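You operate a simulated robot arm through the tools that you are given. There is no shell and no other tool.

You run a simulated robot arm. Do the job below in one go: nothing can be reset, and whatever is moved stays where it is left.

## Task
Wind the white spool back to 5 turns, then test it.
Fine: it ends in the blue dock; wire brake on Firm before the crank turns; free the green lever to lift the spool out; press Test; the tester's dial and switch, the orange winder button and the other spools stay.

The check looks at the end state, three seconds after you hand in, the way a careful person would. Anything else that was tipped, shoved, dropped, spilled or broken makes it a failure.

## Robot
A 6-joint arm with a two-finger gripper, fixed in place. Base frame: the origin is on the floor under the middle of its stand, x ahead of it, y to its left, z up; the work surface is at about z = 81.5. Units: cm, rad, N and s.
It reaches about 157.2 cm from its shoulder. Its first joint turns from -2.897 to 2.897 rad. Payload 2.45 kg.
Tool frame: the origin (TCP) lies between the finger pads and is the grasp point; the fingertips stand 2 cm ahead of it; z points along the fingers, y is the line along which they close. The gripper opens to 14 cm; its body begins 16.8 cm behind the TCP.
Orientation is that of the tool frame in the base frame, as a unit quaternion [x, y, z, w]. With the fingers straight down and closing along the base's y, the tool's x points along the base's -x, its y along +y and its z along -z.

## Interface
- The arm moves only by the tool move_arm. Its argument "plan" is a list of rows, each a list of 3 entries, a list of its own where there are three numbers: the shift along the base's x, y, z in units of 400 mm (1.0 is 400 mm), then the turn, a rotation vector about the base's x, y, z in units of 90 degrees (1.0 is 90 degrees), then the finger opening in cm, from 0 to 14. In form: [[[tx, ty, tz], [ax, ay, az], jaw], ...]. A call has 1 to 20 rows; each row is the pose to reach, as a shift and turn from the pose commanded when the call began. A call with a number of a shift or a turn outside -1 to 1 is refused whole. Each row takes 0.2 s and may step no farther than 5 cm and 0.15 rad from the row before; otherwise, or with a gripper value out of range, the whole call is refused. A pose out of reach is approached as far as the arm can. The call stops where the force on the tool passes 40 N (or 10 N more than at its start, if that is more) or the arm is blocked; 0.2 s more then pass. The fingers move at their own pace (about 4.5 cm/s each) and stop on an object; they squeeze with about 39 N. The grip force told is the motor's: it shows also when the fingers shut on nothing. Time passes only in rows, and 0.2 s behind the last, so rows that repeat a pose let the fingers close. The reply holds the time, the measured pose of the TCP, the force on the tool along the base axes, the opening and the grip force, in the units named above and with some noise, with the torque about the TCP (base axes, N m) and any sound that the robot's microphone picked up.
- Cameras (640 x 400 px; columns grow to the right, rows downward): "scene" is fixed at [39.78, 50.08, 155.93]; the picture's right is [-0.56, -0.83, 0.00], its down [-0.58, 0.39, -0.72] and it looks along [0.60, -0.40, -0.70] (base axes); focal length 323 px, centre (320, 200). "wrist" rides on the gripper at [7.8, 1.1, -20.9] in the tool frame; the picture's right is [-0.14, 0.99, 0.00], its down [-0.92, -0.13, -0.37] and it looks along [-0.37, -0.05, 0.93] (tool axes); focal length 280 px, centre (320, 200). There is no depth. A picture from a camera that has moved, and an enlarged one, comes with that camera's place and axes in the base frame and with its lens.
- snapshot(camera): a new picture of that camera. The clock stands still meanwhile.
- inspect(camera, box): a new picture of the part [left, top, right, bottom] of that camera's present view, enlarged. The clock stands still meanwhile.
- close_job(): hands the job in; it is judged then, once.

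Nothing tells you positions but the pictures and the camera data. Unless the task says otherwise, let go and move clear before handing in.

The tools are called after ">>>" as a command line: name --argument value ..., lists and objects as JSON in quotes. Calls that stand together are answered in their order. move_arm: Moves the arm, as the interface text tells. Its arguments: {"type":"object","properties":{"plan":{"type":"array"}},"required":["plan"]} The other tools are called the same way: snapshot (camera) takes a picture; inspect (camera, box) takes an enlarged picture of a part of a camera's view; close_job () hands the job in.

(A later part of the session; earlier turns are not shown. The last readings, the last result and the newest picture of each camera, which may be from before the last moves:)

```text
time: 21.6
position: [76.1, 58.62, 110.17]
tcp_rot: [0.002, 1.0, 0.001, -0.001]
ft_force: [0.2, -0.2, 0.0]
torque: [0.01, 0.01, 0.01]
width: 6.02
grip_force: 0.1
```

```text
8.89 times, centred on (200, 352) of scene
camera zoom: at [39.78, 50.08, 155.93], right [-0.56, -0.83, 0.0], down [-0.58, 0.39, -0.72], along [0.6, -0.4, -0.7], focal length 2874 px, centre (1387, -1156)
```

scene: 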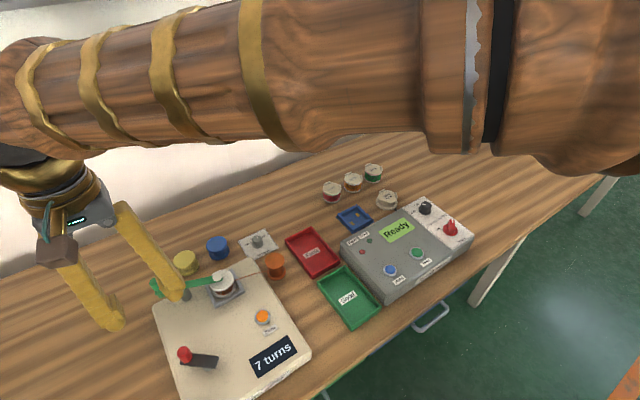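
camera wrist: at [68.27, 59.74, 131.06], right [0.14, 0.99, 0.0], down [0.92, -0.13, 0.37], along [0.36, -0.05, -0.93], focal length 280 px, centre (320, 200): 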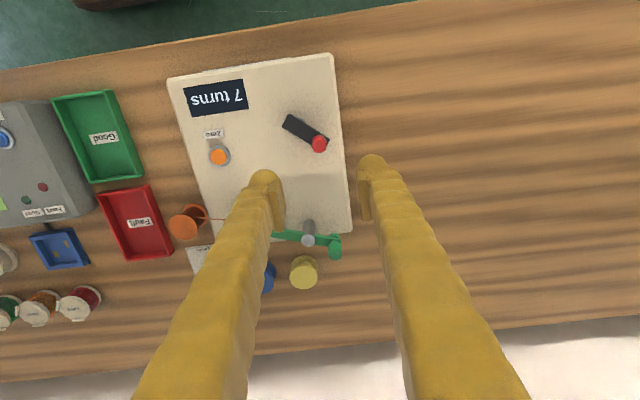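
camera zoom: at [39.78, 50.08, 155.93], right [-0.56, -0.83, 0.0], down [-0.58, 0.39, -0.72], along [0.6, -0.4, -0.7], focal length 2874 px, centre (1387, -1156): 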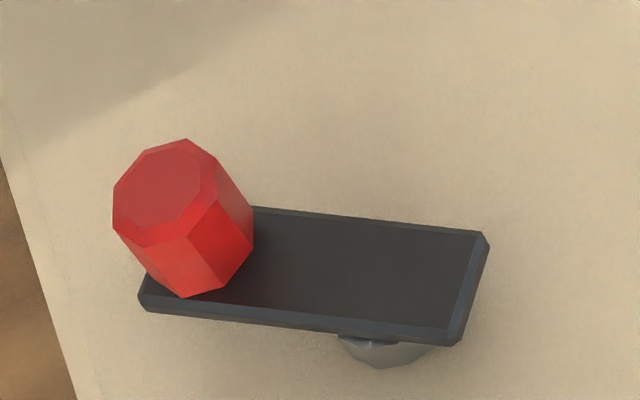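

The crank arm's hub is near (73.3, 55.5) with the red knob about 4 cm out at (75.85, 58.6), knob z ≈ 86.3–89.9. I descend to just above it and check centring.

>>> move_arm --plan '[[[-0.0075, -0.0025, -0.1], [0, 0, 0], 6], [[-0.0075, -0.0025, -0.2], [0, 0, 0], 6], [[-0.0075, -0.0025, -0.3], [0, 0, 0], 6], [[-0.0075, -0.0025, -0.39], [0, 0, 0], 6], [[-0.0075, -0.0025, -0.43], [0, 0, 0], 6], [[-0.0075, -0.0025, -0.43], [0, 0, 0], 6]]'

>>> snapshot --camera "wrist"

>>> inspect --camera "wrist" --box '[250, 120, 390, 230]'

>>> inspect --camera "scene" --box '[120, 280, 280, 400]'

```text
time: 23.0
position: [75.86, 58.62, 93.03]
tcp_rot: [0.002, 1.0, 0.002, -0.001]
ft_force: [0.3, -0.5, -0.2]
torque: [-0.03, 0.02, -0.01]
width: 6.02
grip_force: 0.2
```

```text
taken
camera wrist: at [67.98, 59.57, 113.89], right [0.14, 0.99, 0.0], down [0.92, -0.13, 0.37], along [0.36, -0.05, -0.93], focal length 280 px, centre (320, 200)
```

wrist: 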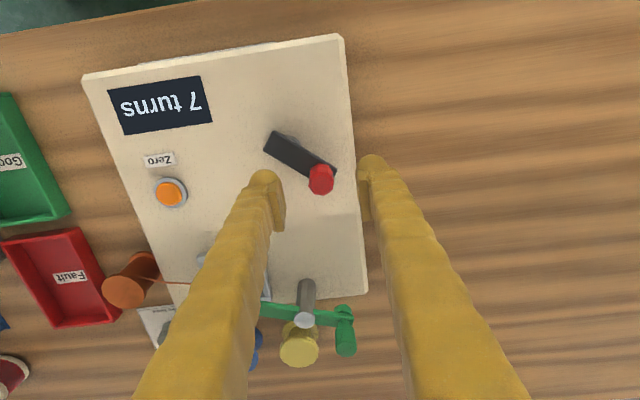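

```text
3.64 times, centred on (320, 175) of wrist
camera zoom: at [67.98, 59.57, 113.89], right [0.14, 0.99, 0.0], down [0.92, -0.13, 0.37], along [0.36, -0.05, -0.93], focal length 1020 px, centre (320, 291)
```

zoom: 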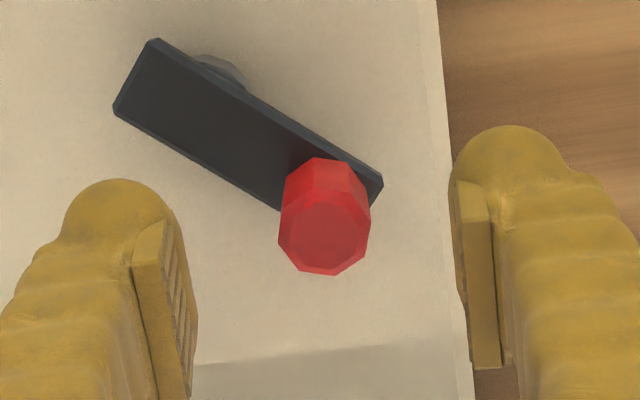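

```text
3.33 times, centred on (200, 340) of scene
camera zoom: at [39.78, 50.08, 155.93], right [-0.56, -0.83, 0.0], down [-0.58, 0.39, -0.72], along [0.6, -0.4, -0.7], focal length 1078 px, centre (720, -267)
```

zoom: 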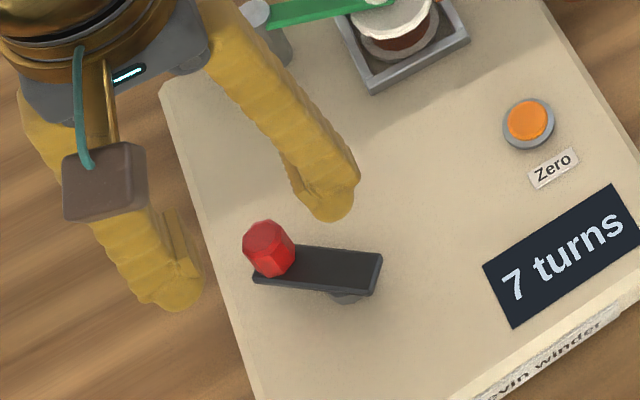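

The knob is well centred between the fingers. I go down to z ≈ 88.8 and close on it.

>>> move_arm --plan '[[[0.002, -0.002, -0.04], [0, 0, 0], 6], [[0.002, -0.002, -0.08], [0, 0, 0], 6], [[0.002, -0.002, -0.1025], [0, 0, 0], 6], [[0.002, -0.002, -0.1025], [0, 0, 0], 4.5], [[0.002, -0.002, -0.1025], [0, 0, 0], 3.5], [[0.002, -0.002, -0.1025], [0, 0, 0], 2.5], [[0.002, -0.002, -0.1025], [0, 0, 0], 1.5], [[0.002, -0.002, -0.1025], [0, 0, 0], 1.5]]'

>>> inspect --camera "wrist" --box '[250, 120, 390, 230]'

>>> inspect --camera "scene" --box '[120, 280, 280, 400]'

```text
time: 24.8
position: [75.9, 58.61, 88.94]
tcp_rot: [0.002, 1.0, 0.002, -0.001]
ft_force: [2.5, 3.1, -0.8]
torque: [0.06, -0.02, 0.01]
width: 2.28
grip_force: 37.9
```

```text
3.64 times, centred on (320, 175) of wrist
camera zoom: at [67.97, 59.57, 109.77], right [0.14, 0.99, 0.0], down [0.92, -0.13, 0.37], along [0.36, -0.05, -0.93], focal length 1020 px, centre (320, 291)
```

zoom: 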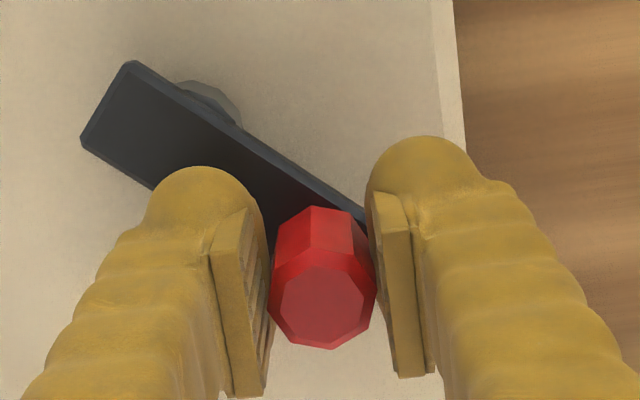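

```text
3.33 times, centred on (200, 340) of scene
camera zoom: at [39.78, 50.08, 155.93], right [-0.56, -0.83, 0.0], down [-0.58, 0.39, -0.72], along [0.6, -0.4, -0.7], focal length 1078 px, centre (720, -267)
```

zoom: 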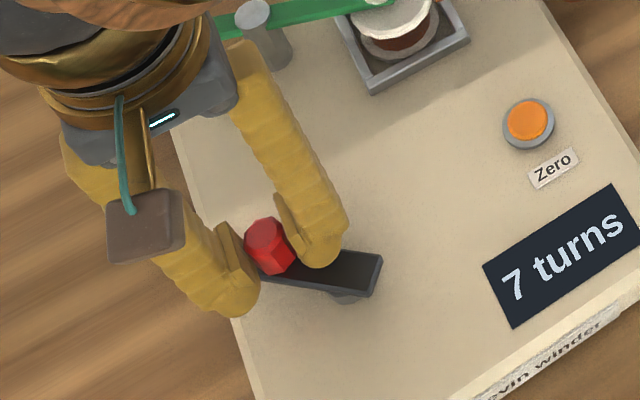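

The crank knob is firmly held (2.28 cm). I try a small counter-clockwise arc about the hub to learn the direction and check forces.

>>> move_arm --plan '[[[-0.0074, 0.0052, 0], [0, 0, 0], 1.5], [[-0.0144, 0.0099, 0], [0, 0, 0], 1.5], [[-0.0223, 0.0137, 0], [0, 0, 0], 1.5], [[-0.0303, 0.017, 0], [0, 0, 0], 1.5], [[-0.0303, 0.017, 0], [0, 0, 0], 1.5]]'

>>> inspect --camera "scene" --box '[120, 280, 320, 400]'

>>> inspect --camera "wrist" --box '[250, 120, 390, 230]'

```text
time: 26.0
position: [74.64, 59.18, 88.79]
tcp_rot: [0.002, 1.0, 0.002, -0.001]
ft_force: [2.8, -15.7, 10.5]
torque: [-0.23, -0.19, 0.27]
width: 2.25
grip_force: 45.0
```

```text
3.20 times, centred on (220, 340) of scene
camera zoom: at [39.78, 50.08, 155.93], right [-0.56, -0.83, 0.0], down [-0.58, 0.39, -0.72], along [0.6, -0.4, -0.7], focal length 1035 px, centre (640, -248)
```

zoom: 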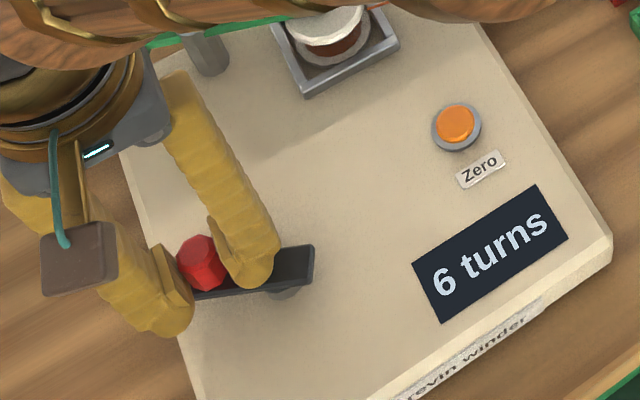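

```text
3.64 times, centred on (320, 175) of wrist
camera zoom: at [66.77, 60.22, 109.75], right [0.14, 0.99, 0.0], down [0.92, -0.13, 0.37], along [0.36, -0.05, -0.93], focal length 1020 px, centre (320, 291)
```

zoom: 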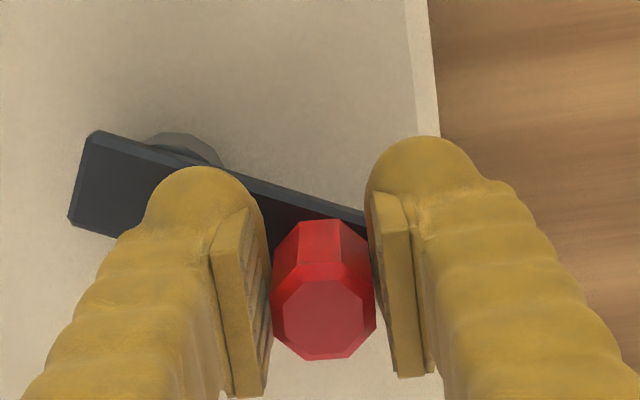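

Counter-clockwise brings the count down: the display already reads 6. I continue in small steps to learn how the count relates to crank angle.

>>> move_arm --plan '[[[-0.005, 0.0, 0], [0, 0, 0], 1.5], [[-0.011, 0.0003, 0], [0, 0, 0], 1.5], [[-0.0198, 0.0015, 0], [0, 0, 0], 1.5], [[-0.0198, 0.0015, 0], [0, 0, 0], 1.5]]'

>>> inspect --camera "scene" --box '[120, 280, 320, 400]'

```text
time: 27.0
position: [73.87, 59.32, 88.73]
tcp_rot: [0.002, 1.0, 0.003, 0.0]
ft_force: [8.4, 19.9, -1.8]
torque: [0.2, -0.23, 0.24]
width: 2.28
grip_force: 44.9
```

```text
3.20 times, centred on (220, 340) of scene
camera zoom: at [39.78, 50.08, 155.93], right [-0.56, -0.83, 0.0], down [-0.58, 0.39, -0.72], along [0.6, -0.4, -0.7], focal length 1035 px, centre (640, -248)
```

zoom: 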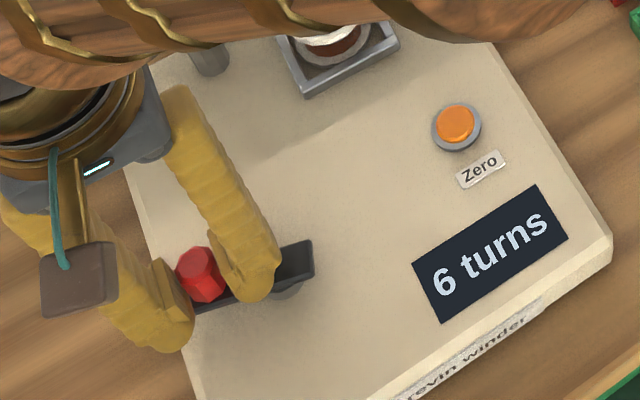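

The forces fit a hub at about (73.35, 55.5) with radius 4.0 and a small lag. I continue on that circle to about 120° and read the display.

>>> move_arm --plan '[[[-0.007, 0.003, 0], [0, 0, 0], 1.5], [[-0.015, 0.0045, 0], [0, 0, 0], 1.5], [[-0.0237, 0.004, 0], [0, 0, 0], 1.5], [[-0.0324, 0.003, 0], [0, 0, 0], 1.5], [[-0.0408, 0.001, 0], [0, 0, 0], 1.5], [[-0.0492, -0.0015, 0], [0, 0, 0], 1.5], [[-0.0572, -0.005, 0], [0, 0, 0], 1.5], [[-0.065, -0.009, 0], [0, 0, 0], 1.5], [[-0.065, -0.009, 0], [0, 0, 0], 1.5]]'

>>> inspect --camera "scene" --box '[120, 280, 320, 400]'

>>> inspect --camera "wrist" --box '[230, 100, 410, 230]'

```text
time: 28.0
position: [72.5, 59.46, 88.88]
tcp_rot: [0.002, 1.0, 0.003, 0.0]
ft_force: [1.7, 5.8, -4.6]
torque: [0.06, -0.25, 0.14]
width: 2.25
grip_force: 44.9
stopped in row 5: the force on the tool passed its limit at 42 N (the readings are from after the stop); the commanded pose is now the measured one
```

```text
3.20 times, centred on (220, 340) of scene
camera zoom: at [39.78, 50.08, 155.93], right [-0.56, -0.83, 0.0], down [-0.58, 0.39, -0.72], along [0.6, -0.4, -0.7], focal length 1035 px, centre (640, -248)
```

zoom: 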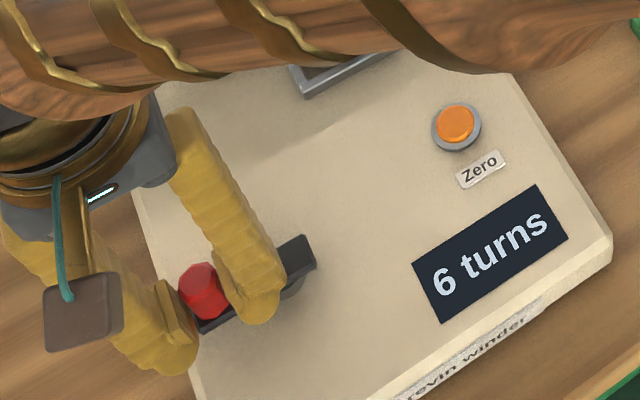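

```text
3.08 times, centred on (320, 165) of wrist
camera zoom: at [64.57, 60.56, 109.74], right [0.14, 0.99, 0.01], down [0.92, -0.13, 0.37], along [0.36, -0.05, -0.93], focal length 863 px, centre (320, 308)
```

zoom: 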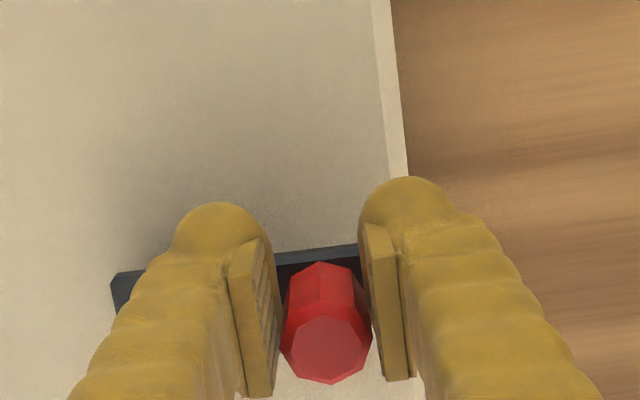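

The knob slid along the pads because the closing axis isn't tangential there. I'll release, rise, and regrip with the fingers closing along the crank's tangent, then turn the gripper along with the crank.

>>> move_arm --plan '[[[0, 0, 0], [0, 0, 0], 3], [[0, 0, 0], [0, 0, 0], 5], [[0, 0, 0], [0, 0, 0], 6], [[0, 0, 0.06], [0, 0, 0], 6], [[0, 0, 0.14], [0, 0, 0], 6], [[0, 0, 0.2], [0, 0, -0.09], 6], [[0.005, 0, 0.2], [0, 0, -0.18], 6], [[0.01, 0, 0.2], [0, 0, -0.27], 6], [[0.02, 0, 0.2], [0, 0, -0.36], 6], [[0.02, 0, 0.2], [0, 0, -0.45], 6], [[0.02, 0, 0.2], [0, 0, -0.54], 6], [[0.02, 0, 0.2], [0, 0, -0.63], 6], [[0.02, 0, 0.2], [0, 0, -0.72], 6], [[0.02, 0, 0.2], [0, 0, -0.81], 6], [[0.02, 0, 0.2], [0, 0, -0.9], 6], [[0.02, 0, 0.2], [0, 0, -0.99], 6], [[0.02, 0, 0.2], [0, 0, -0.99], 6]]'

>>> snapshot --camera "wrist"

>>> snapshot --camera "scene"

>>> inspect --camera "wrist" --box '[240, 110, 400, 220]'

```text
time: 31.6
position: [73.29, 59.44, 96.92]
tcp_rot: [0.704, 0.71, 0.003, 0.002]
ft_force: [-0.4, -0.3, -0.2]
torque: [0.02, -0.01, 0.01]
width: 6.04
grip_force: 0.0
```

```text
taken
camera wrist: at [74.08, 67.33, 117.78], right [0.99, -0.13, 0.0], down [-0.12, -0.92, 0.37], along [-0.04, -0.36, -0.93], focal length 280 px, centre (320, 200)
```

wrist: 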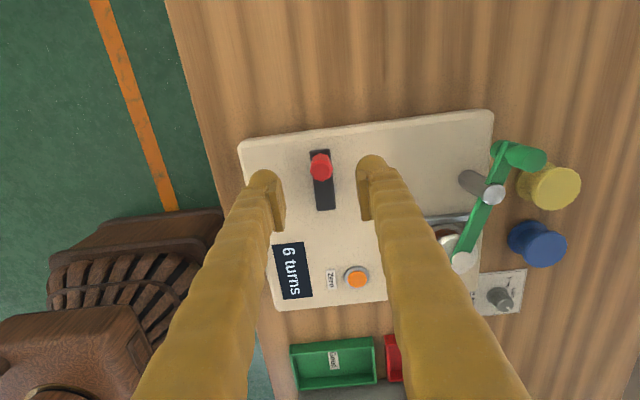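

```text
taken
```

scene: 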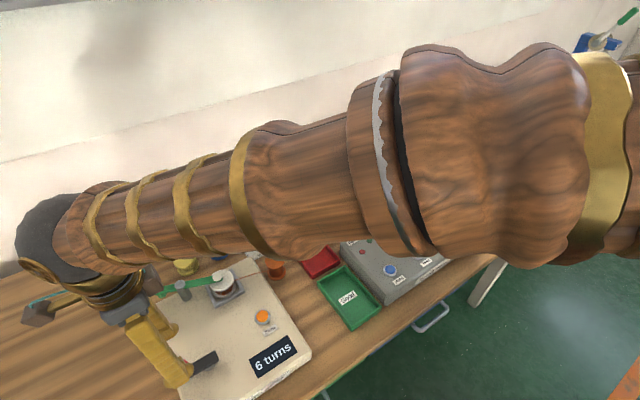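

```text
3.64 times, centred on (320, 165) of wrist
camera zoom: at [74.08, 67.33, 117.78], right [0.99, -0.13, 0.0], down [-0.12, -0.92, 0.37], along [-0.04, -0.36, -0.93], focal length 1020 px, centre (320, 327)
```

zoom: 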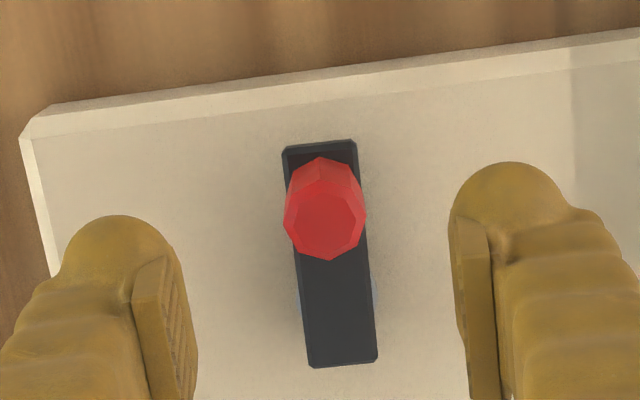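

The 90° yaw works and the knob is centred between the fingers, arm at φ ≈ 89°. I descend and grip along the tangent.

>>> move_arm --plan '[[[0, 0.001, -0.08], [0, 0, 0], 6], [[0, 0.001, -0.16], [0, 0, 0], 6], [[0, 0.001, -0.199], [0, 0, 0], 6], [[0, 0.001, -0.199], [0, 0, 0], 4.5], [[0, 0.001, -0.199], [0, 0, 0], 3.5], [[0, 0.001, -0.199], [0, 0, 0], 2.5], [[0, 0.001, -0.199], [0, 0, 0], 1.5], [[0, 0.001, -0.199], [0, 0, 0], 1.5]]'

>>> inspect --camera "wrist" --box '[240, 110, 400, 220]'

```text
time: 33.4
position: [73.34, 59.34, 88.81]
tcp_rot: [0.703, 0.711, 0.002, 0.001]
ft_force: [-0.2, 1.0, -1.2]
torque: [0.04, -0.03, 0.01]
width: 2.28
grip_force: 38.3
```

```text
3.64 times, centred on (320, 165) of wrist
camera zoom: at [74.08, 67.29, 109.76], right [0.99, -0.13, 0.0], down [-0.12, -0.92, 0.37], along [-0.04, -0.36, -0.93], focal length 1020 px, centre (320, 327)
```

zoom: 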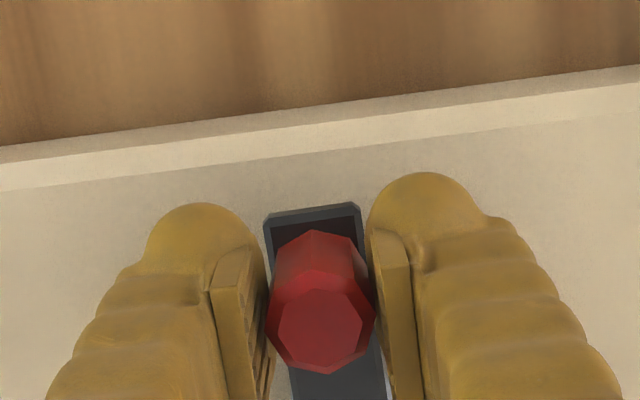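

Gripped along the tangent. I rotate crank and gripper together counter-clockwise by 16° about the hub and check the display.

>>> move_arm --plan '[[[-0.007, 0, 0], [0, 0, 0.0444], 1.5], [[-0.0139, -0.0006, 0], [0, 0, 0.0889], 1.5], [[-0.0208, -0.0018, 0], [0, 0, 0.1333], 1.5], [[-0.0277, -0.0032, 0], [0, 0, 0.1778], 1.5], [[-0.0277, -0.0032, 0], [0, 0, 0.1778], 1.5]]'

>>> inspect --camera "scene" --box '[120, 280, 320, 400]'

```text
time: 34.6
position: [72.28, 59.29, 88.89]
tcp_rot: [0.597, 0.803, 0.002, 0.002]
ft_force: [6.8, -20.8, -6.0]
torque: [-0.47, -0.08, 0.0]
width: 2.27
grip_force: 45.0
```

```text
3.20 times, centred on (220, 340) of scene
camera zoom: at [39.78, 50.08, 155.93], right [-0.56, -0.83, 0.0], down [-0.58, 0.39, -0.72], along [0.6, -0.4, -0.7], focal length 1035 px, centre (640, -248)
```

zoom: 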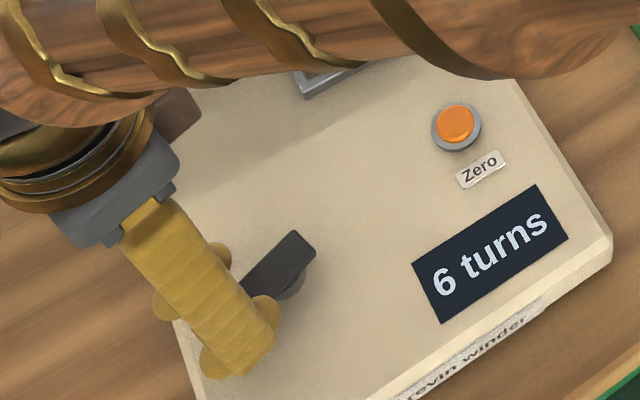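

Still 6. The tool is being pulled slightly inward, so I shift my hub estimate and turn another 24°.

>>> move_arm --plan '[[[-0.006, -0.0045, 0], [0, 0, 0.0444], 1.5], [[-0.012, -0.0081, 0], [0, 0, 0.0889], 1.5], [[-0.018, -0.0116, 0], [0, 0, 0.1333], 1.5], [[-0.0239, -0.0152, 0], [0, 0, 0.1778], 1.5], [[-0.0294, -0.0195, 0], [0, 0, 0.2222], 1.5], [[-0.0347, -0.0239, 0], [0, 0, 0.2667], 1.5], [[-0.0347, -0.0239, 0], [0, 0, 0.2667], 1.5]]'

>>> inspect --camera "scene" --box '[120, 280, 320, 400]'

>>> inspect --camera "wrist" --box '[240, 110, 400, 220]'

```text
time: 36.2
position: [70.83, 58.47, 88.84]
tcp_rot: [0.418, 0.909, 0.003, 0.001]
ft_force: [1.1, 7.0, -14.7]
torque: [0.06, -0.01, 0.19]
width: 2.23
grip_force: 44.6
```

```text
3.20 times, centred on (220, 340) of scene
camera zoom: at [39.78, 50.08, 155.93], right [-0.56, -0.83, 0.0], down [-0.58, 0.39, -0.72], along [0.6, -0.4, -0.7], focal length 1035 px, centre (640, -248)
```

zoom: 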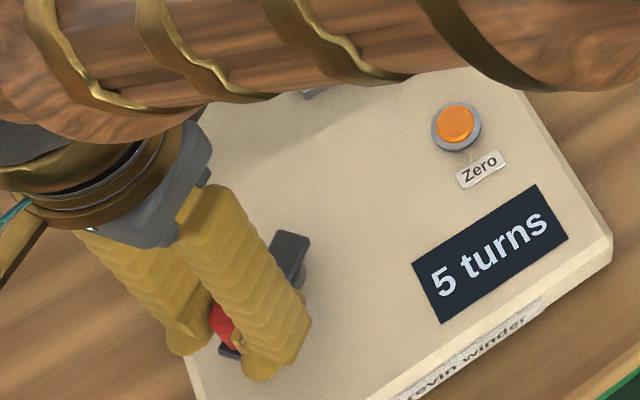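

```text
3.64 times, centred on (320, 165) of wrist
camera zoom: at [66.33, 65.04, 109.78], right [0.84, 0.54, 0.0], down [0.5, -0.78, 0.37], along [0.2, -0.31, -0.93], focal length 1020 px, centre (320, 327)
```

zoom: 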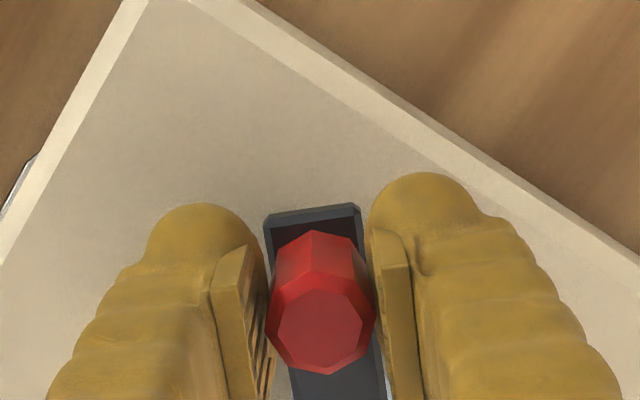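

The display now reads 5, so the count changes every ~55–80° of crank, and it flips right after a whole number (it dropped to 6 almost at once). I'll back up a few degrees at a time to find exactly where 6 becomes 5.

>>> move_arm --plan '[[[0.0026, 0.0022, 0], [0, 0, -0.0222], 1.5], [[0.0052, 0.0045, 0], [0, 0, -0.0444], 1.5], [[0.0052, 0.0045, 0], [0, 0, -0.0444], 1.5]]'

>>> inspect --camera "scene" --box '[180, 310, 320, 400]'

```text
time: 37.0
position: [71.03, 58.58, 88.88]
tcp_rot: [0.448, 0.894, 0.003, 0.0]
ft_force: [-4.4, 12.1, -15.2]
torque: [0.15, 0.04, 0.16]
width: 2.28
grip_force: 45.1
```

```text
4.44 times, centred on (250, 355) of scene
camera zoom: at [39.78, 50.08, 155.93], right [-0.56, -0.83, 0.0], down [-0.58, 0.39, -0.72], along [0.6, -0.4, -0.7], focal length 1437 px, centre (631, -489)
```

zoom: 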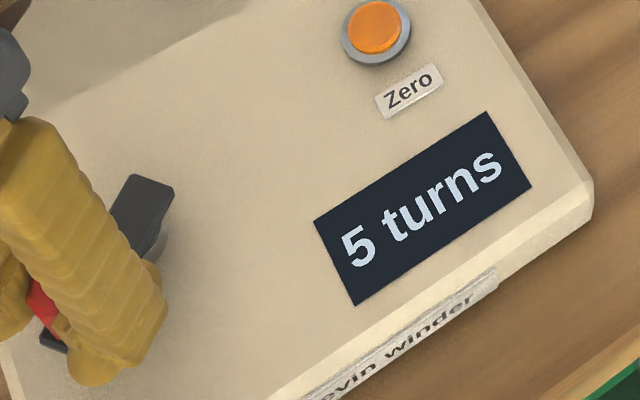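

>>> move_arm --plan '[[[0.0028, 0.0021, 0], [0, 0, -0.0222], 1.5], [[0.0055, 0.0042, 0], [0, 0, -0.0444], 1.5], [[0.0055, 0.0042, 0], [0, 0, -0.0444], 1.5]]'

>>> inspect --camera "scene" --box '[180, 310, 320, 400]'

```text
time: 37.8
position: [71.23, 58.81, 88.91]
tcp_rot: [0.48, 0.877, 0.001, 0.001]
ft_force: [-8.8, 10.9, -11.2]
torque: [0.13, 0.11, -0.1]
width: 2.28
grip_force: 45.4
```

```text
4.44 times, centred on (250, 355) of scene
camera zoom: at [39.78, 50.08, 155.93], right [-0.56, -0.83, 0.0], down [-0.58, 0.39, -0.72], along [0.6, -0.4, -0.7], focal length 1437 px, centre (631, -489)
```

zoom: 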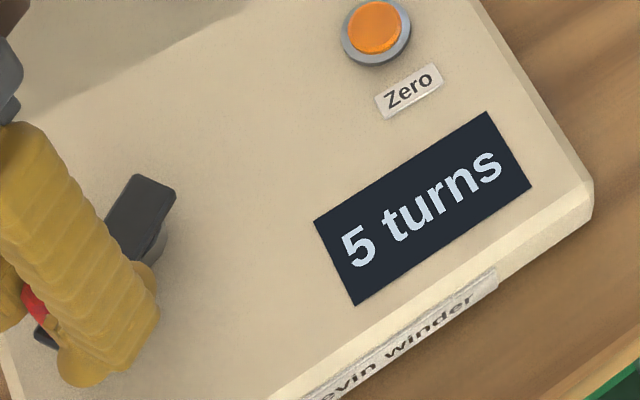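

>>> move_arm --plan '[[[0.003, 0.002, 0], [0, 0, -0.0222], 1.5], [[0.006, 0.0038, 0], [0, 0, -0.0444], 1.5], [[0.006, 0.0038, 0], [0, 0, -0.0444], 1.5]]'

>>> inspect --camera "scene" --box '[180, 310, 320, 400]'

```text
time: 38.6
position: [71.45, 58.87, 88.86]
tcp_rot: [0.51, 0.86, 0.003, 0.001]
ft_force: [-11.4, 4.8, -9.7]
torque: [0.0, 0.12, -0.25]
width: 2.29
grip_force: 45.0
```

```text
4.44 times, centred on (250, 355) of scene
camera zoom: at [39.78, 50.08, 155.93], right [-0.56, -0.83, 0.0], down [-0.58, 0.39, -0.72], along [0.6, -0.4, -0.7], focal length 1437 px, centre (631, -489)
```

zoom: 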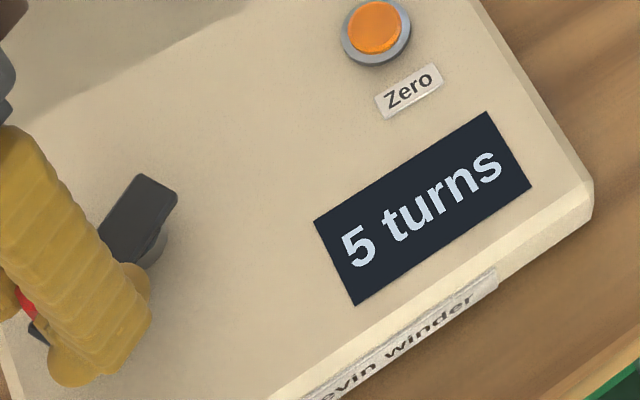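

>>> move_arm --plan '[[[0.0031, 0.0019, 0], [0, 0, -0.0222], 1.5], [[0.0062, 0.0034, 0], [0, 0, -0.0444], 1.5], [[0.0062, 0.0034, 0], [0, 0, -0.0444], 1.5]]'

>>> inspect --camera "scene" --box '[180, 310, 320, 400]'

```text
time: 39.4
position: [71.8, 59.07, 88.91]
tcp_rot: [0.539, 0.842, 0.002, 0.001]
ft_force: [-10.8, 2.7, -8.7]
torque: [-0.07, 0.12, -0.27]
width: 2.29
grip_force: 45.1
```

```text
4.44 times, centred on (250, 355) of scene
camera zoom: at [39.78, 50.08, 155.93], right [-0.56, -0.83, 0.0], down [-0.58, 0.39, -0.72], along [0.6, -0.4, -0.7], focal length 1437 px, centre (631, -489)
```

zoom: 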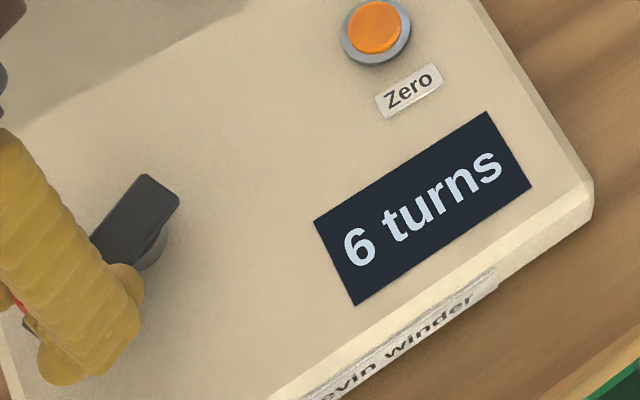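

The 6→5 change is at crank angle ≈115°. Next I go forward again to ≈153°, still expecting 5, then creep to find where 5 would end.

>>> move_arm --plan '[[[-0.006, -0.0033, 0], [0, 0, 0.0444], 1.5], [[-0.0119, -0.0071, 0], [0, 0, 0.0889], 1.5], [[-0.0174, -0.0113, 0], [0, 0, 0.1333], 1.5], [[-0.0227, -0.0157, 0], [0, 0, 0.1778], 1.5], [[-0.0277, -0.0206, 0], [0, 0, 0.2222], 1.5], [[-0.0323, -0.0258, 0], [0, 0, 0.2667], 1.5], [[-0.0364, -0.0313, 0], [0, 0, 0.3111], 1.5], [[-0.0403, -0.0371, 0], [0, 0, 0.3556], 1.5], [[-0.0436, -0.0432, 0], [0, 0, 0.4], 1.5], [[-0.0466, -0.0494, 0], [0, 0, 0.4444], 1.5], [[-0.0466, -0.0494, 0], [0, 0, 0.4444], 1.5]]'

>>> inspect --camera "scene" --box '[180, 310, 320, 400]'

```text
time: 41.8
position: [69.94, 57.09, 88.95]
tcp_rot: [0.219, 0.976, 0.003, 0.0]
ft_force: [-5.3, 3.2, -2.3]
torque: [0.07, 0.18, 0.05]
width: 2.24
grip_force: 45.4
```

```text
4.44 times, centred on (250, 355) of scene
camera zoom: at [39.78, 50.08, 155.93], right [-0.56, -0.83, 0.0], down [-0.58, 0.39, -0.72], along [0.6, -0.4, -0.7], focal length 1437 px, centre (631, -489)
```

zoom: 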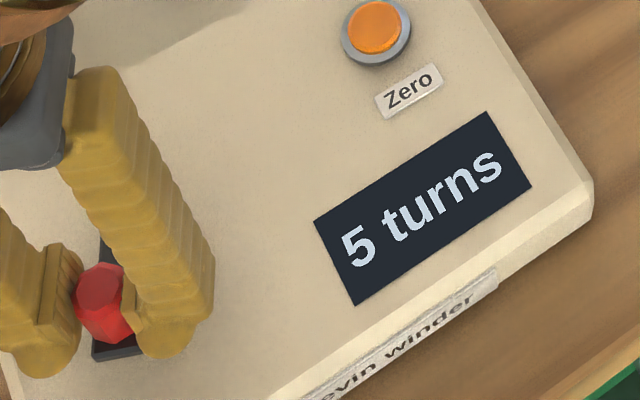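

Still 5 at ≈153°, forces small. I creep 8° further.

>>> move_arm --plan '[[[-0.0025, -0.0065, 0], [0, 0, 0.0444], 1.5], [[-0.0046, -0.0131, 0], [0, 0, 0.0889], 1.5], [[-0.0046, -0.0131, 0], [0, 0, 0.0889], 1.5]]'

>>> inspect --camera "scene" --box '[180, 310, 320, 400]'

```text
time: 42.6
position: [69.59, 56.5, 88.87]
tcp_rot: [0.15, 0.989, 0.003, 0.0]
ft_force: [-12.2, 3.2, 0.2]
torque: [0.07, 0.29, 0.01]
width: 2.26
grip_force: 44.9
```

```text
4.44 times, centred on (250, 355) of scene
camera zoom: at [39.78, 50.08, 155.93], right [-0.56, -0.83, 0.0], down [-0.58, 0.39, -0.72], along [0.6, -0.4, -0.7], focal length 1437 px, centre (631, -489)
```

zoom: 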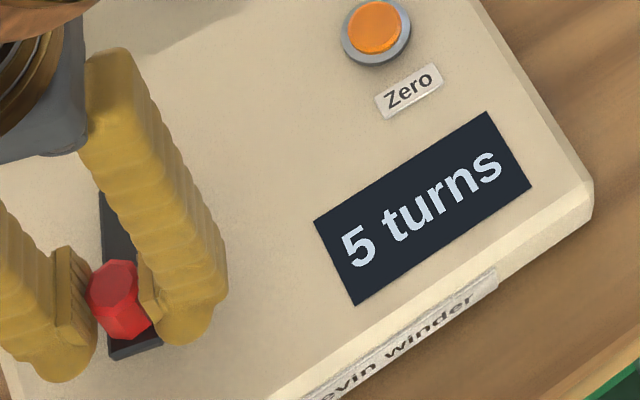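

>>> move_arm --plan '[[[-0.002, -0.0042, 0], [0, 0, 0.0278], 1.5], [[-0.003, -0.0084, 0], [0, 0, 0.0556], 1.5], [[-0.003, -0.0084, 0], [0, 0, 0.0556], 1.5]]'

>>> inspect --camera "scene" --box '[180, 310, 320, 400]'

```text
time: 43.4
position: [69.67, 56.26, 88.86]
tcp_rot: [0.106, 0.994, 0.002, 0.0]
ft_force: [-8.4, 0.9, -0.9]
torque: [0.02, 0.14, -0.07]
width: 2.25
grip_force: 45.2
```

```text
4.44 times, centred on (250, 355) of scene
camera zoom: at [39.78, 50.08, 155.93], right [-0.56, -0.83, 0.0], down [-0.58, 0.39, -0.72], along [0.6, -0.4, -0.7], focal length 1437 px, centre (631, -489)
```

zoom: 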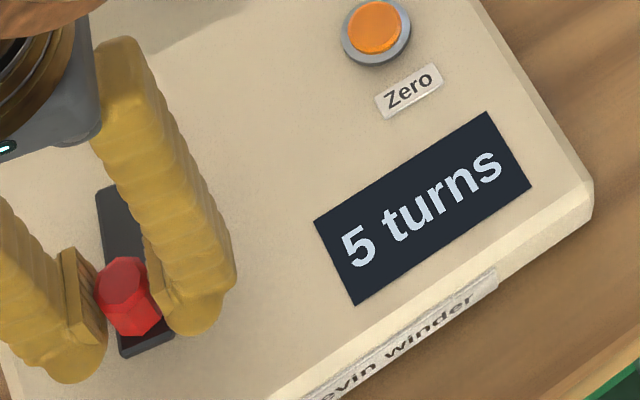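

>>> move_arm --plan '[[[-0.0006, -0.0035, 0], [0, 0, 0.0222], 1.5], [[-0.001, -0.0069, 0], [0, 0, 0.0444], 1.5], [[-0.001, -0.0069, 0], [0, 0, 0.0444], 1.5]]'

>>> inspect --camera "scene" --box '[180, 310, 320, 400]'

```text
time: 44.2
position: [69.61, 55.92, 88.78]
tcp_rot: [0.072, 0.997, 0.003, 0.001]
ft_force: [-5.2, 3.9, -3.3]
torque: [0.04, 0.02, 0.11]
width: 2.25
grip_force: 45.4
```

```text
4.44 times, centred on (250, 355) of scene
camera zoom: at [39.78, 50.08, 155.93], right [-0.56, -0.83, 0.0], down [-0.58, 0.39, -0.72], along [0.6, -0.4, -0.7], focal length 1437 px, centre (631, -489)
```

zoom: 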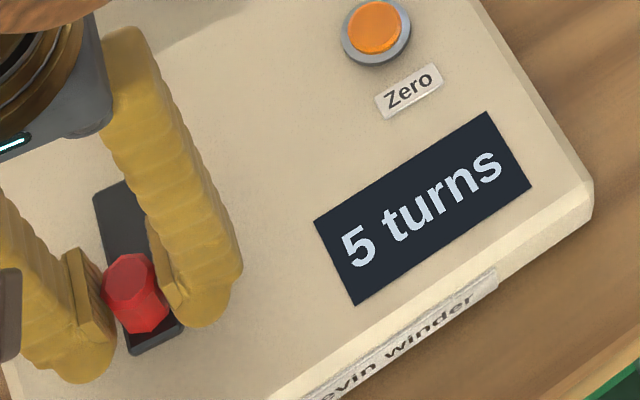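

>>> move_arm --plan '[[[-0.0003, -0.0035, 0], [0, 0, 0.0222], 1.5], [[-0.0005, -0.007, 0], [0, 0, 0.0444], 1.5], [[-0.0005, -0.007, 0], [0, 0, 0.0444], 1.5]]'

>>> inspect --camera "scene" --box '[180, 310, 320, 400]'

```text
time: 45.0
position: [69.54, 55.57, 88.92]
tcp_rot: [0.037, 0.999, 0.003, 0.001]
ft_force: [-1.7, 0.2, -4.0]
torque: [-0.01, 0.0, -0.02]
width: 2.27
grip_force: 45.3
```

```text
4.44 times, centred on (250, 355) of scene
camera zoom: at [39.78, 50.08, 155.93], right [-0.56, -0.83, 0.0], down [-0.58, 0.39, -0.72], along [0.6, -0.4, -0.7], focal length 1437 px, centre (631, -489)
```

zoom: 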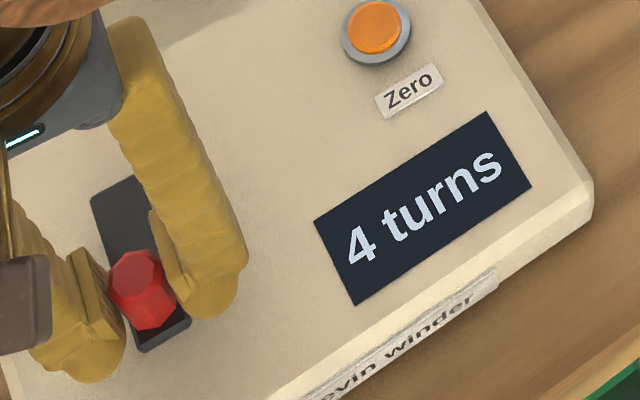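

It flips to 4 at ≈172°, so "5" spans ≈115°–172°. I turn back to about 156°, which is safely inside 5 and a quarter-turn or so off either edge reading.

>>> move_arm --plan '[[[0.001, 0.0105, 0], [0, 0, -0.0667], 1.5], [[0.003, 0.0208, 0], [0, 0, -0.1333], 1.5], [[0.0061, 0.0308, 0], [0, 0, -0.2], 1.5], [[0.0061, 0.0308, 0], [0, 0, -0.2], 1.5], [[0.0061, 0.0308, 0], [0, 0, -0.2], 1.5]]'

>>> inspect --camera "scene" --box '[180, 310, 320, 400]'

```text
time: 46.2
position: [69.8, 56.87, 88.85]
tcp_rot: [0.194, 0.981, 0.002, 0.001]
ft_force: [8.2, -11.2, -0.3]
torque: [-0.11, -0.09, -0.24]
width: 2.25
grip_force: 44.6
```

```text
4.44 times, centred on (250, 355) of scene
camera zoom: at [39.78, 50.08, 155.93], right [-0.56, -0.83, 0.0], down [-0.58, 0.39, -0.72], along [0.6, -0.4, -0.7], focal length 1437 px, centre (631, -489)
```

zoom: 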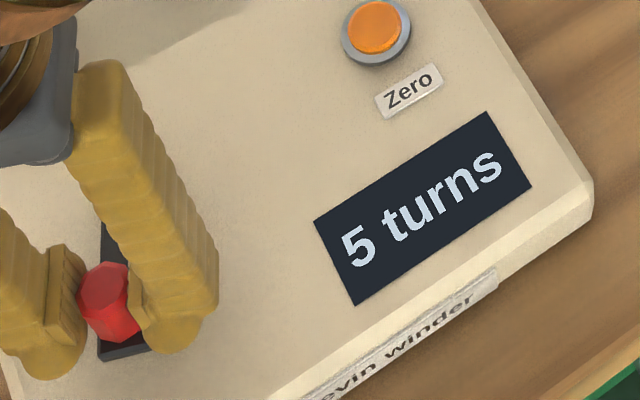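

Display reads 5. I release the knob, rise, and check that it holds.

>>> move_arm --plan '[[[0, 0, 0], [0, 0, 0], 3], [[0, 0, 0], [0, 0, 0], 5], [[0, 0, 0], [0, 0, 0], 6], [[0, 0, 0.05], [0, 0, 0], 6], [[0, 0, 0.14], [0, 0, 0.05], 6], [[0, 0, 0.25], [0, 0, 0.14], 6], [[0, 0, 0.36], [0, 0, 0.23], 6], [[0, 0, 0.45], [0, 0, 0.248], 6], [[0, 0, 0.45], [0, 0, 0.248], 6]]'

>>> snapshot --camera "wrist"

>>> snapshot --camera "scene"

```text
time: 48.2
position: [69.74, 56.97, 106.82]
tcp_rot: [0.0, 1.0, 0.003, -0.001]
ft_force: [-0.1, -0.9, -0.4]
torque: [0.0, -0.02, 0.0]
width: 6.04
grip_force: 0.1
```

```text
taken
camera wrist: at [61.87, 57.88, 127.81], right [0.14, 0.99, 0.0], down [0.92, -0.13, 0.37], along [0.36, -0.05, -0.93], focal length 280 px, centre (320, 200)
```

wrist: 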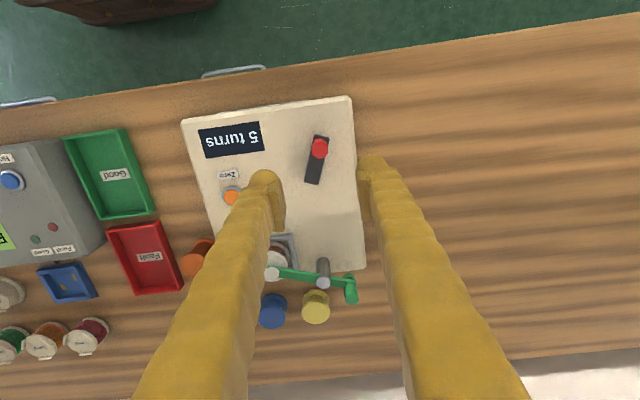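

```text
taken
```

scene: 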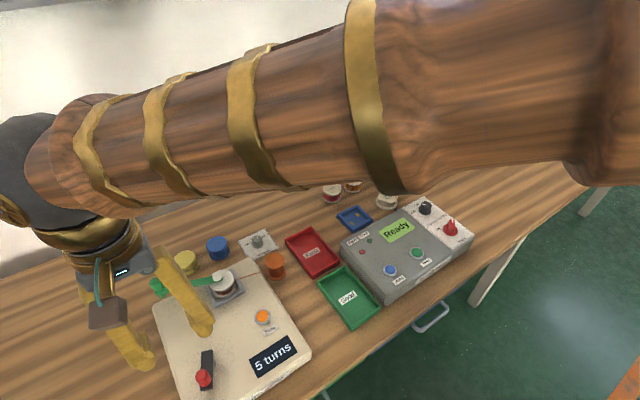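

The count holds at 5. Now the lever: post at about (91.3, 54.5), handle peg top at about (92.7, 58.8, 92.7), pad over the spool at (88.5, 46.5). I move above the handle with the fingers closing across the lever to look.

>>> move_arm --plan '[[[0.06, 0.005, 0.015], [0, 0, 0.09], 6], [[0.12, 0.01, 0.03], [0, 0, 0.18], 6], [[0.19, 0.016, 0.03], [0, 0, 0.27], 6], [[0.26, 0.022, 0.03], [0, 0, 0.36], 6], [[0.33, 0.028, 0.03], [0, 0, 0.45], 6], [[0.4, 0.034, 0.03], [0, 0, 0.54], 6], [[0.47, 0.04, 0.03], [0, 0, 0.63], 6], [[0.53, 0.044, 0.03], [0, 0, 0.72], 6], [[0.574, 0.048, 0.03], [0, 0, 0.8], 6], [[0.574, 0.048, 0.03], [0, 0, 0.8], 6]]'

>>> snapshot --camera "wrist"

>>> inspect --camera "wrist" --box '[220, 80, 420, 220]'

>>> snapshot --camera "scene"

```text
time: 50.4
position: [92.65, 58.58, 108.17]
tcp_rot: [-0.588, 0.809, 0.002, -0.002]
ft_force: [-1.0, 0.3, -0.5]
torque: [0.0, 0.02, 0.0]
width: 6.01
grip_force: 0.0
```

```text
taken
camera wrist: at [89.21, 51.71, 129.02], right [-0.9, 0.44, 0.01], down [0.41, 0.84, 0.37], along [0.16, 0.33, -0.93], focal length 280 px, centre (320, 200)
```

wrist: 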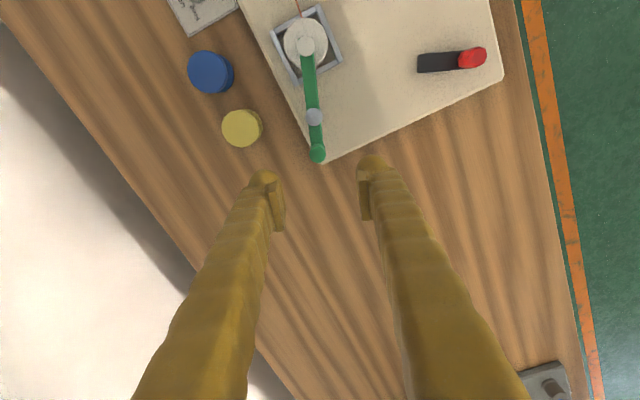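

```text
2.86 times, centred on (320, 150) of wrist
camera zoom: at [89.21, 51.71, 129.02], right [-0.9, 0.44, 0.01], down [0.41, 0.84, 0.37], along [0.16, 0.33, -0.93], focal length 801 px, centre (320, 343)
```

zoom: 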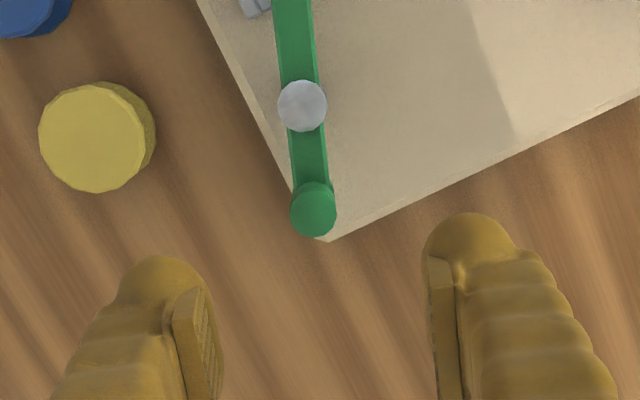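

```text
taken
```

scene: 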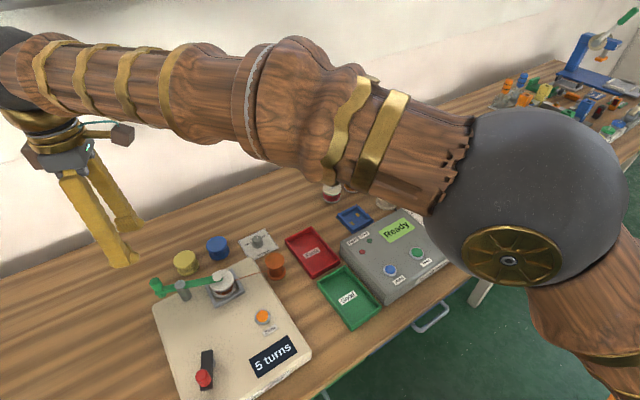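

The handle peg is about 2 cm wide at (93.0, 58.6), lever direction 72°, matching the gripper yaw. I descend over it and close.

>>> move_arm --plan '[[[0.009, -0.003, -0.1], [0, 0, 0], 6], [[0.009, -0.003, -0.2], [0, 0, 0], 6], [[0.009, -0.003, -0.3], [0, 0, 0], 6], [[0.009, -0.003, -0.36], [0, 0, 0], 6], [[0.009, -0.003, -0.4], [0, 0, 0], 6], [[0.009, -0.003, -0.418], [0, 0, 0], 6], [[0.009, -0.003, -0.418], [0, 0, 0], 6]]'

>>> inspect --camera "wrist" --box '[220, 90, 420, 230]'

>>> inspect --camera "scene" --box '[110, 230, 270, 330]'

```text
time: 52.0
position: [93.0, 58.74, 91.45]
tcp_rot: [-0.588, 0.809, 0.002, -0.002]
ft_force: [0.1, 0.6, -0.3]
torque: [0.0, 0.02, -0.01]
width: 5.99
grip_force: 0.1
```

```text
2.86 times, centred on (320, 160) of wrist
camera zoom: at [89.58, 51.61, 112.33], right [-0.9, 0.44, 0.01], down [0.41, 0.84, 0.37], along [0.16, 0.33, -0.93], focal length 801 px, centre (320, 314)
```

zoom: 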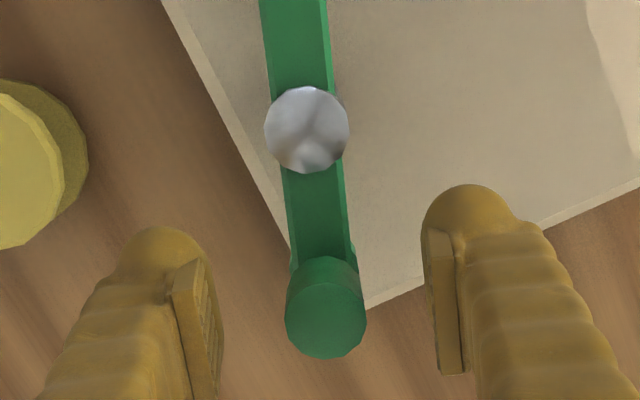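

```text
4.00 times, centred on (190, 280) of scene
camera zoom: at [39.78, 50.08, 155.93], right [-0.56, -0.83, 0.0], down [-0.58, 0.39, -0.72], along [0.6, -0.4, -0.7], focal length 1293 px, centre (840, -120)
```

zoom: 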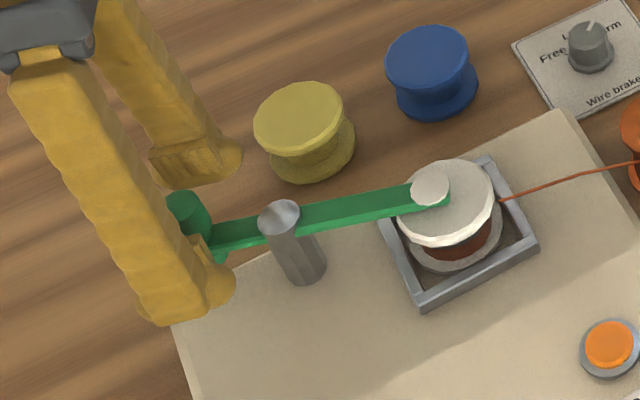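

Handle well centred. I close on it, then swing the lever clockwise (handle toward +x, pad toward −x).

>>> move_arm --plan '[[[0, 0, 0], [0, 0, 0], 4.5], [[0, 0, 0], [0, 0, 0], 3], [[0, 0, 0], [0, 0, 0], 2], [[0, 0, 0], [0, 0, 0], 1.3], [[0, 0, 0], [0, 0, 0], 1.3]]'

```text
time: 53.2
position: [93.1, 58.72, 91.45]
tcp_rot: [-0.587, 0.809, 0.002, -0.003]
ft_force: [1.3, 1.2, -1.0]
torque: [0.06, -0.01, 0.01]
width: 2.06
grip_force: 45.1
```

>>> move_arm --plan '[[[0.0077, -0.0028, 0], [0, 0, -0.0444], 1.3], [[0.0151, -0.0061, 0], [0, 0, -0.0889], 1.3], [[0.0223, -0.01, 0], [0, 0, -0.1333], 1.3], [[0.0293, -0.0143, 0], [0, 0, -0.1778], 1.3], [[0.0293, -0.0143, 0], [0, 0, -0.1778], 1.3]]'

>>> inspect --camera "scene" --box '[110, 230, 270, 330]'

```text
time: 54.4
position: [94.21, 58.04, 91.41]
tcp_rot: [-0.469, 0.883, 0.002, -0.002]
ft_force: [-15.0, -19.4, 9.3]
torque: [-0.32, 0.21, 0.0]
width: 2.06
grip_force: 44.5
```

```text
4.00 times, centred on (190, 280) of scene
camera zoom: at [39.78, 50.08, 155.93], right [-0.56, -0.83, 0.0], down [-0.58, 0.39, -0.72], along [0.6, -0.4, -0.7], focal length 1293 px, centre (840, -120)
```

zoom: 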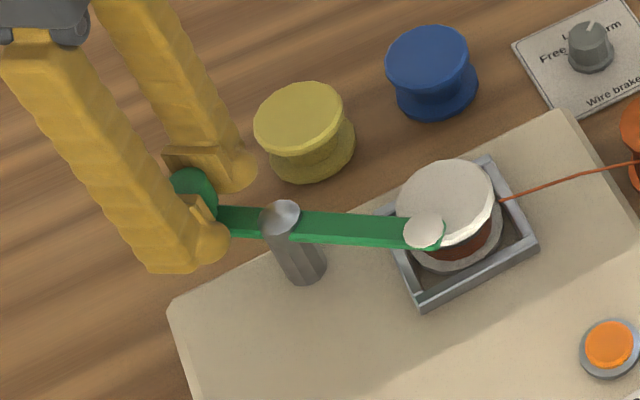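

The lever swings freely. I adjust the pivot estimate to (91.15, 54.5) and continue.

>>> move_arm --plan '[[[0.0045, -0.007, 0], [0, 0, -0.0444], 1.3], [[0.0094, -0.0143, 0], [0, 0, -0.0889], 1.3], [[0.0145, -0.0205, 0], [0, 0, -0.1333], 1.3], [[0.0192, -0.0271, 0], [0, 0, -0.1778], 1.3], [[0.0234, -0.034, 0], [0, 0, -0.2222], 1.3], [[0.0271, -0.0411, 0], [0, 0, -0.2667], 1.3], [[0.0271, -0.0411, 0], [0, 0, -0.2667], 1.3]]'

>>> inspect --camera "scene" --box '[110, 230, 270, 330]'

```text
time: 56.0
position: [95.52, 56.5, 91.4]
tcp_rot: [-0.276, 0.961, 0.003, 0.0]
ft_force: [30.0, 11.6, 3.9]
torque: [0.2, -0.47, 0.17]
width: 2.09
grip_force: 44.9
```

```text
4.00 times, centred on (190, 280) of scene
camera zoom: at [39.78, 50.08, 155.93], right [-0.56, -0.83, 0.0], down [-0.58, 0.39, -0.72], along [0.6, -0.4, -0.7], focal length 1293 px, centre (840, -120)
```

zoom: 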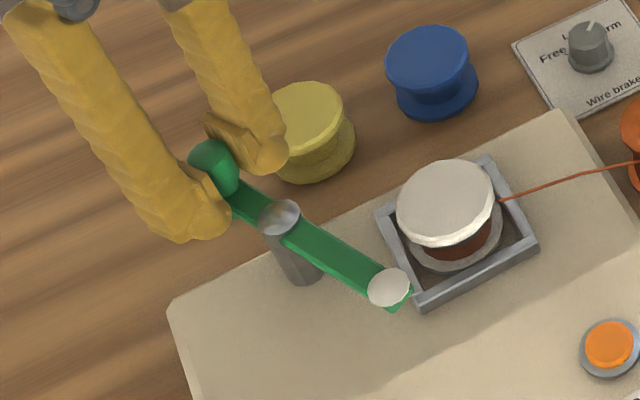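

The pad is already off the spool. I relieve the radial load and swing a bit further for clearance.

>>> move_arm --plan '[[[0.0035, 0.002, 0], [0, 0, 0], 1.3], [[0.007, -0.006, 0], [0, 0, -0.0444], 1.3], [[0.01, -0.0126, 0], [0, 0, -0.0889], 1.3], [[0.0125, -0.02, 0], [0, 0, -0.1333], 1.3], [[0.0145, -0.028, 0], [0, 0, -0.1778], 1.3], [[0.0158, -0.0359, 0], [0, 0, -0.2222], 1.3], [[0.0167, -0.0439, 0], [0, 0, -0.2667], 1.3], [[0.0167, -0.0439, 0], [0, 0, -0.2667], 1.3]]'

>>> inspect --camera "scene" --box '[110, 230, 270, 330]'

```text
time: 57.8
position: [95.95, 54.78, 91.29]
tcp_rot: [-0.07, 0.998, 0.003, -0.001]
ft_force: [-29.6, -2.0, 15.4]
torque: [0.03, 0.34, 0.02]
width: 2.07
grip_force: 45.3
```

```text
4.00 times, centred on (190, 280) of scene
camera zoom: at [39.78, 50.08, 155.93], right [-0.56, -0.83, 0.0], down [-0.58, 0.39, -0.72], along [0.6, -0.4, -0.7], focal length 1293 px, centre (840, -120)
```

zoom: 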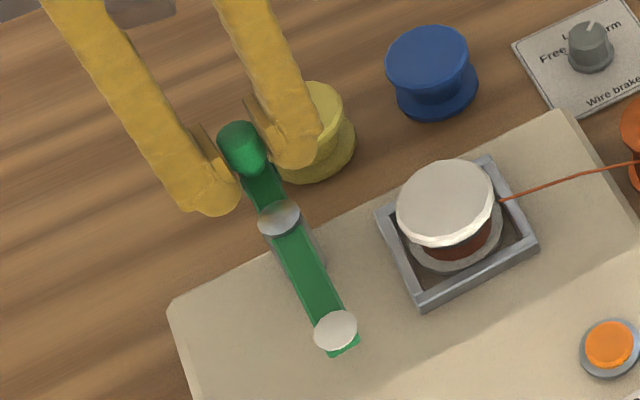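

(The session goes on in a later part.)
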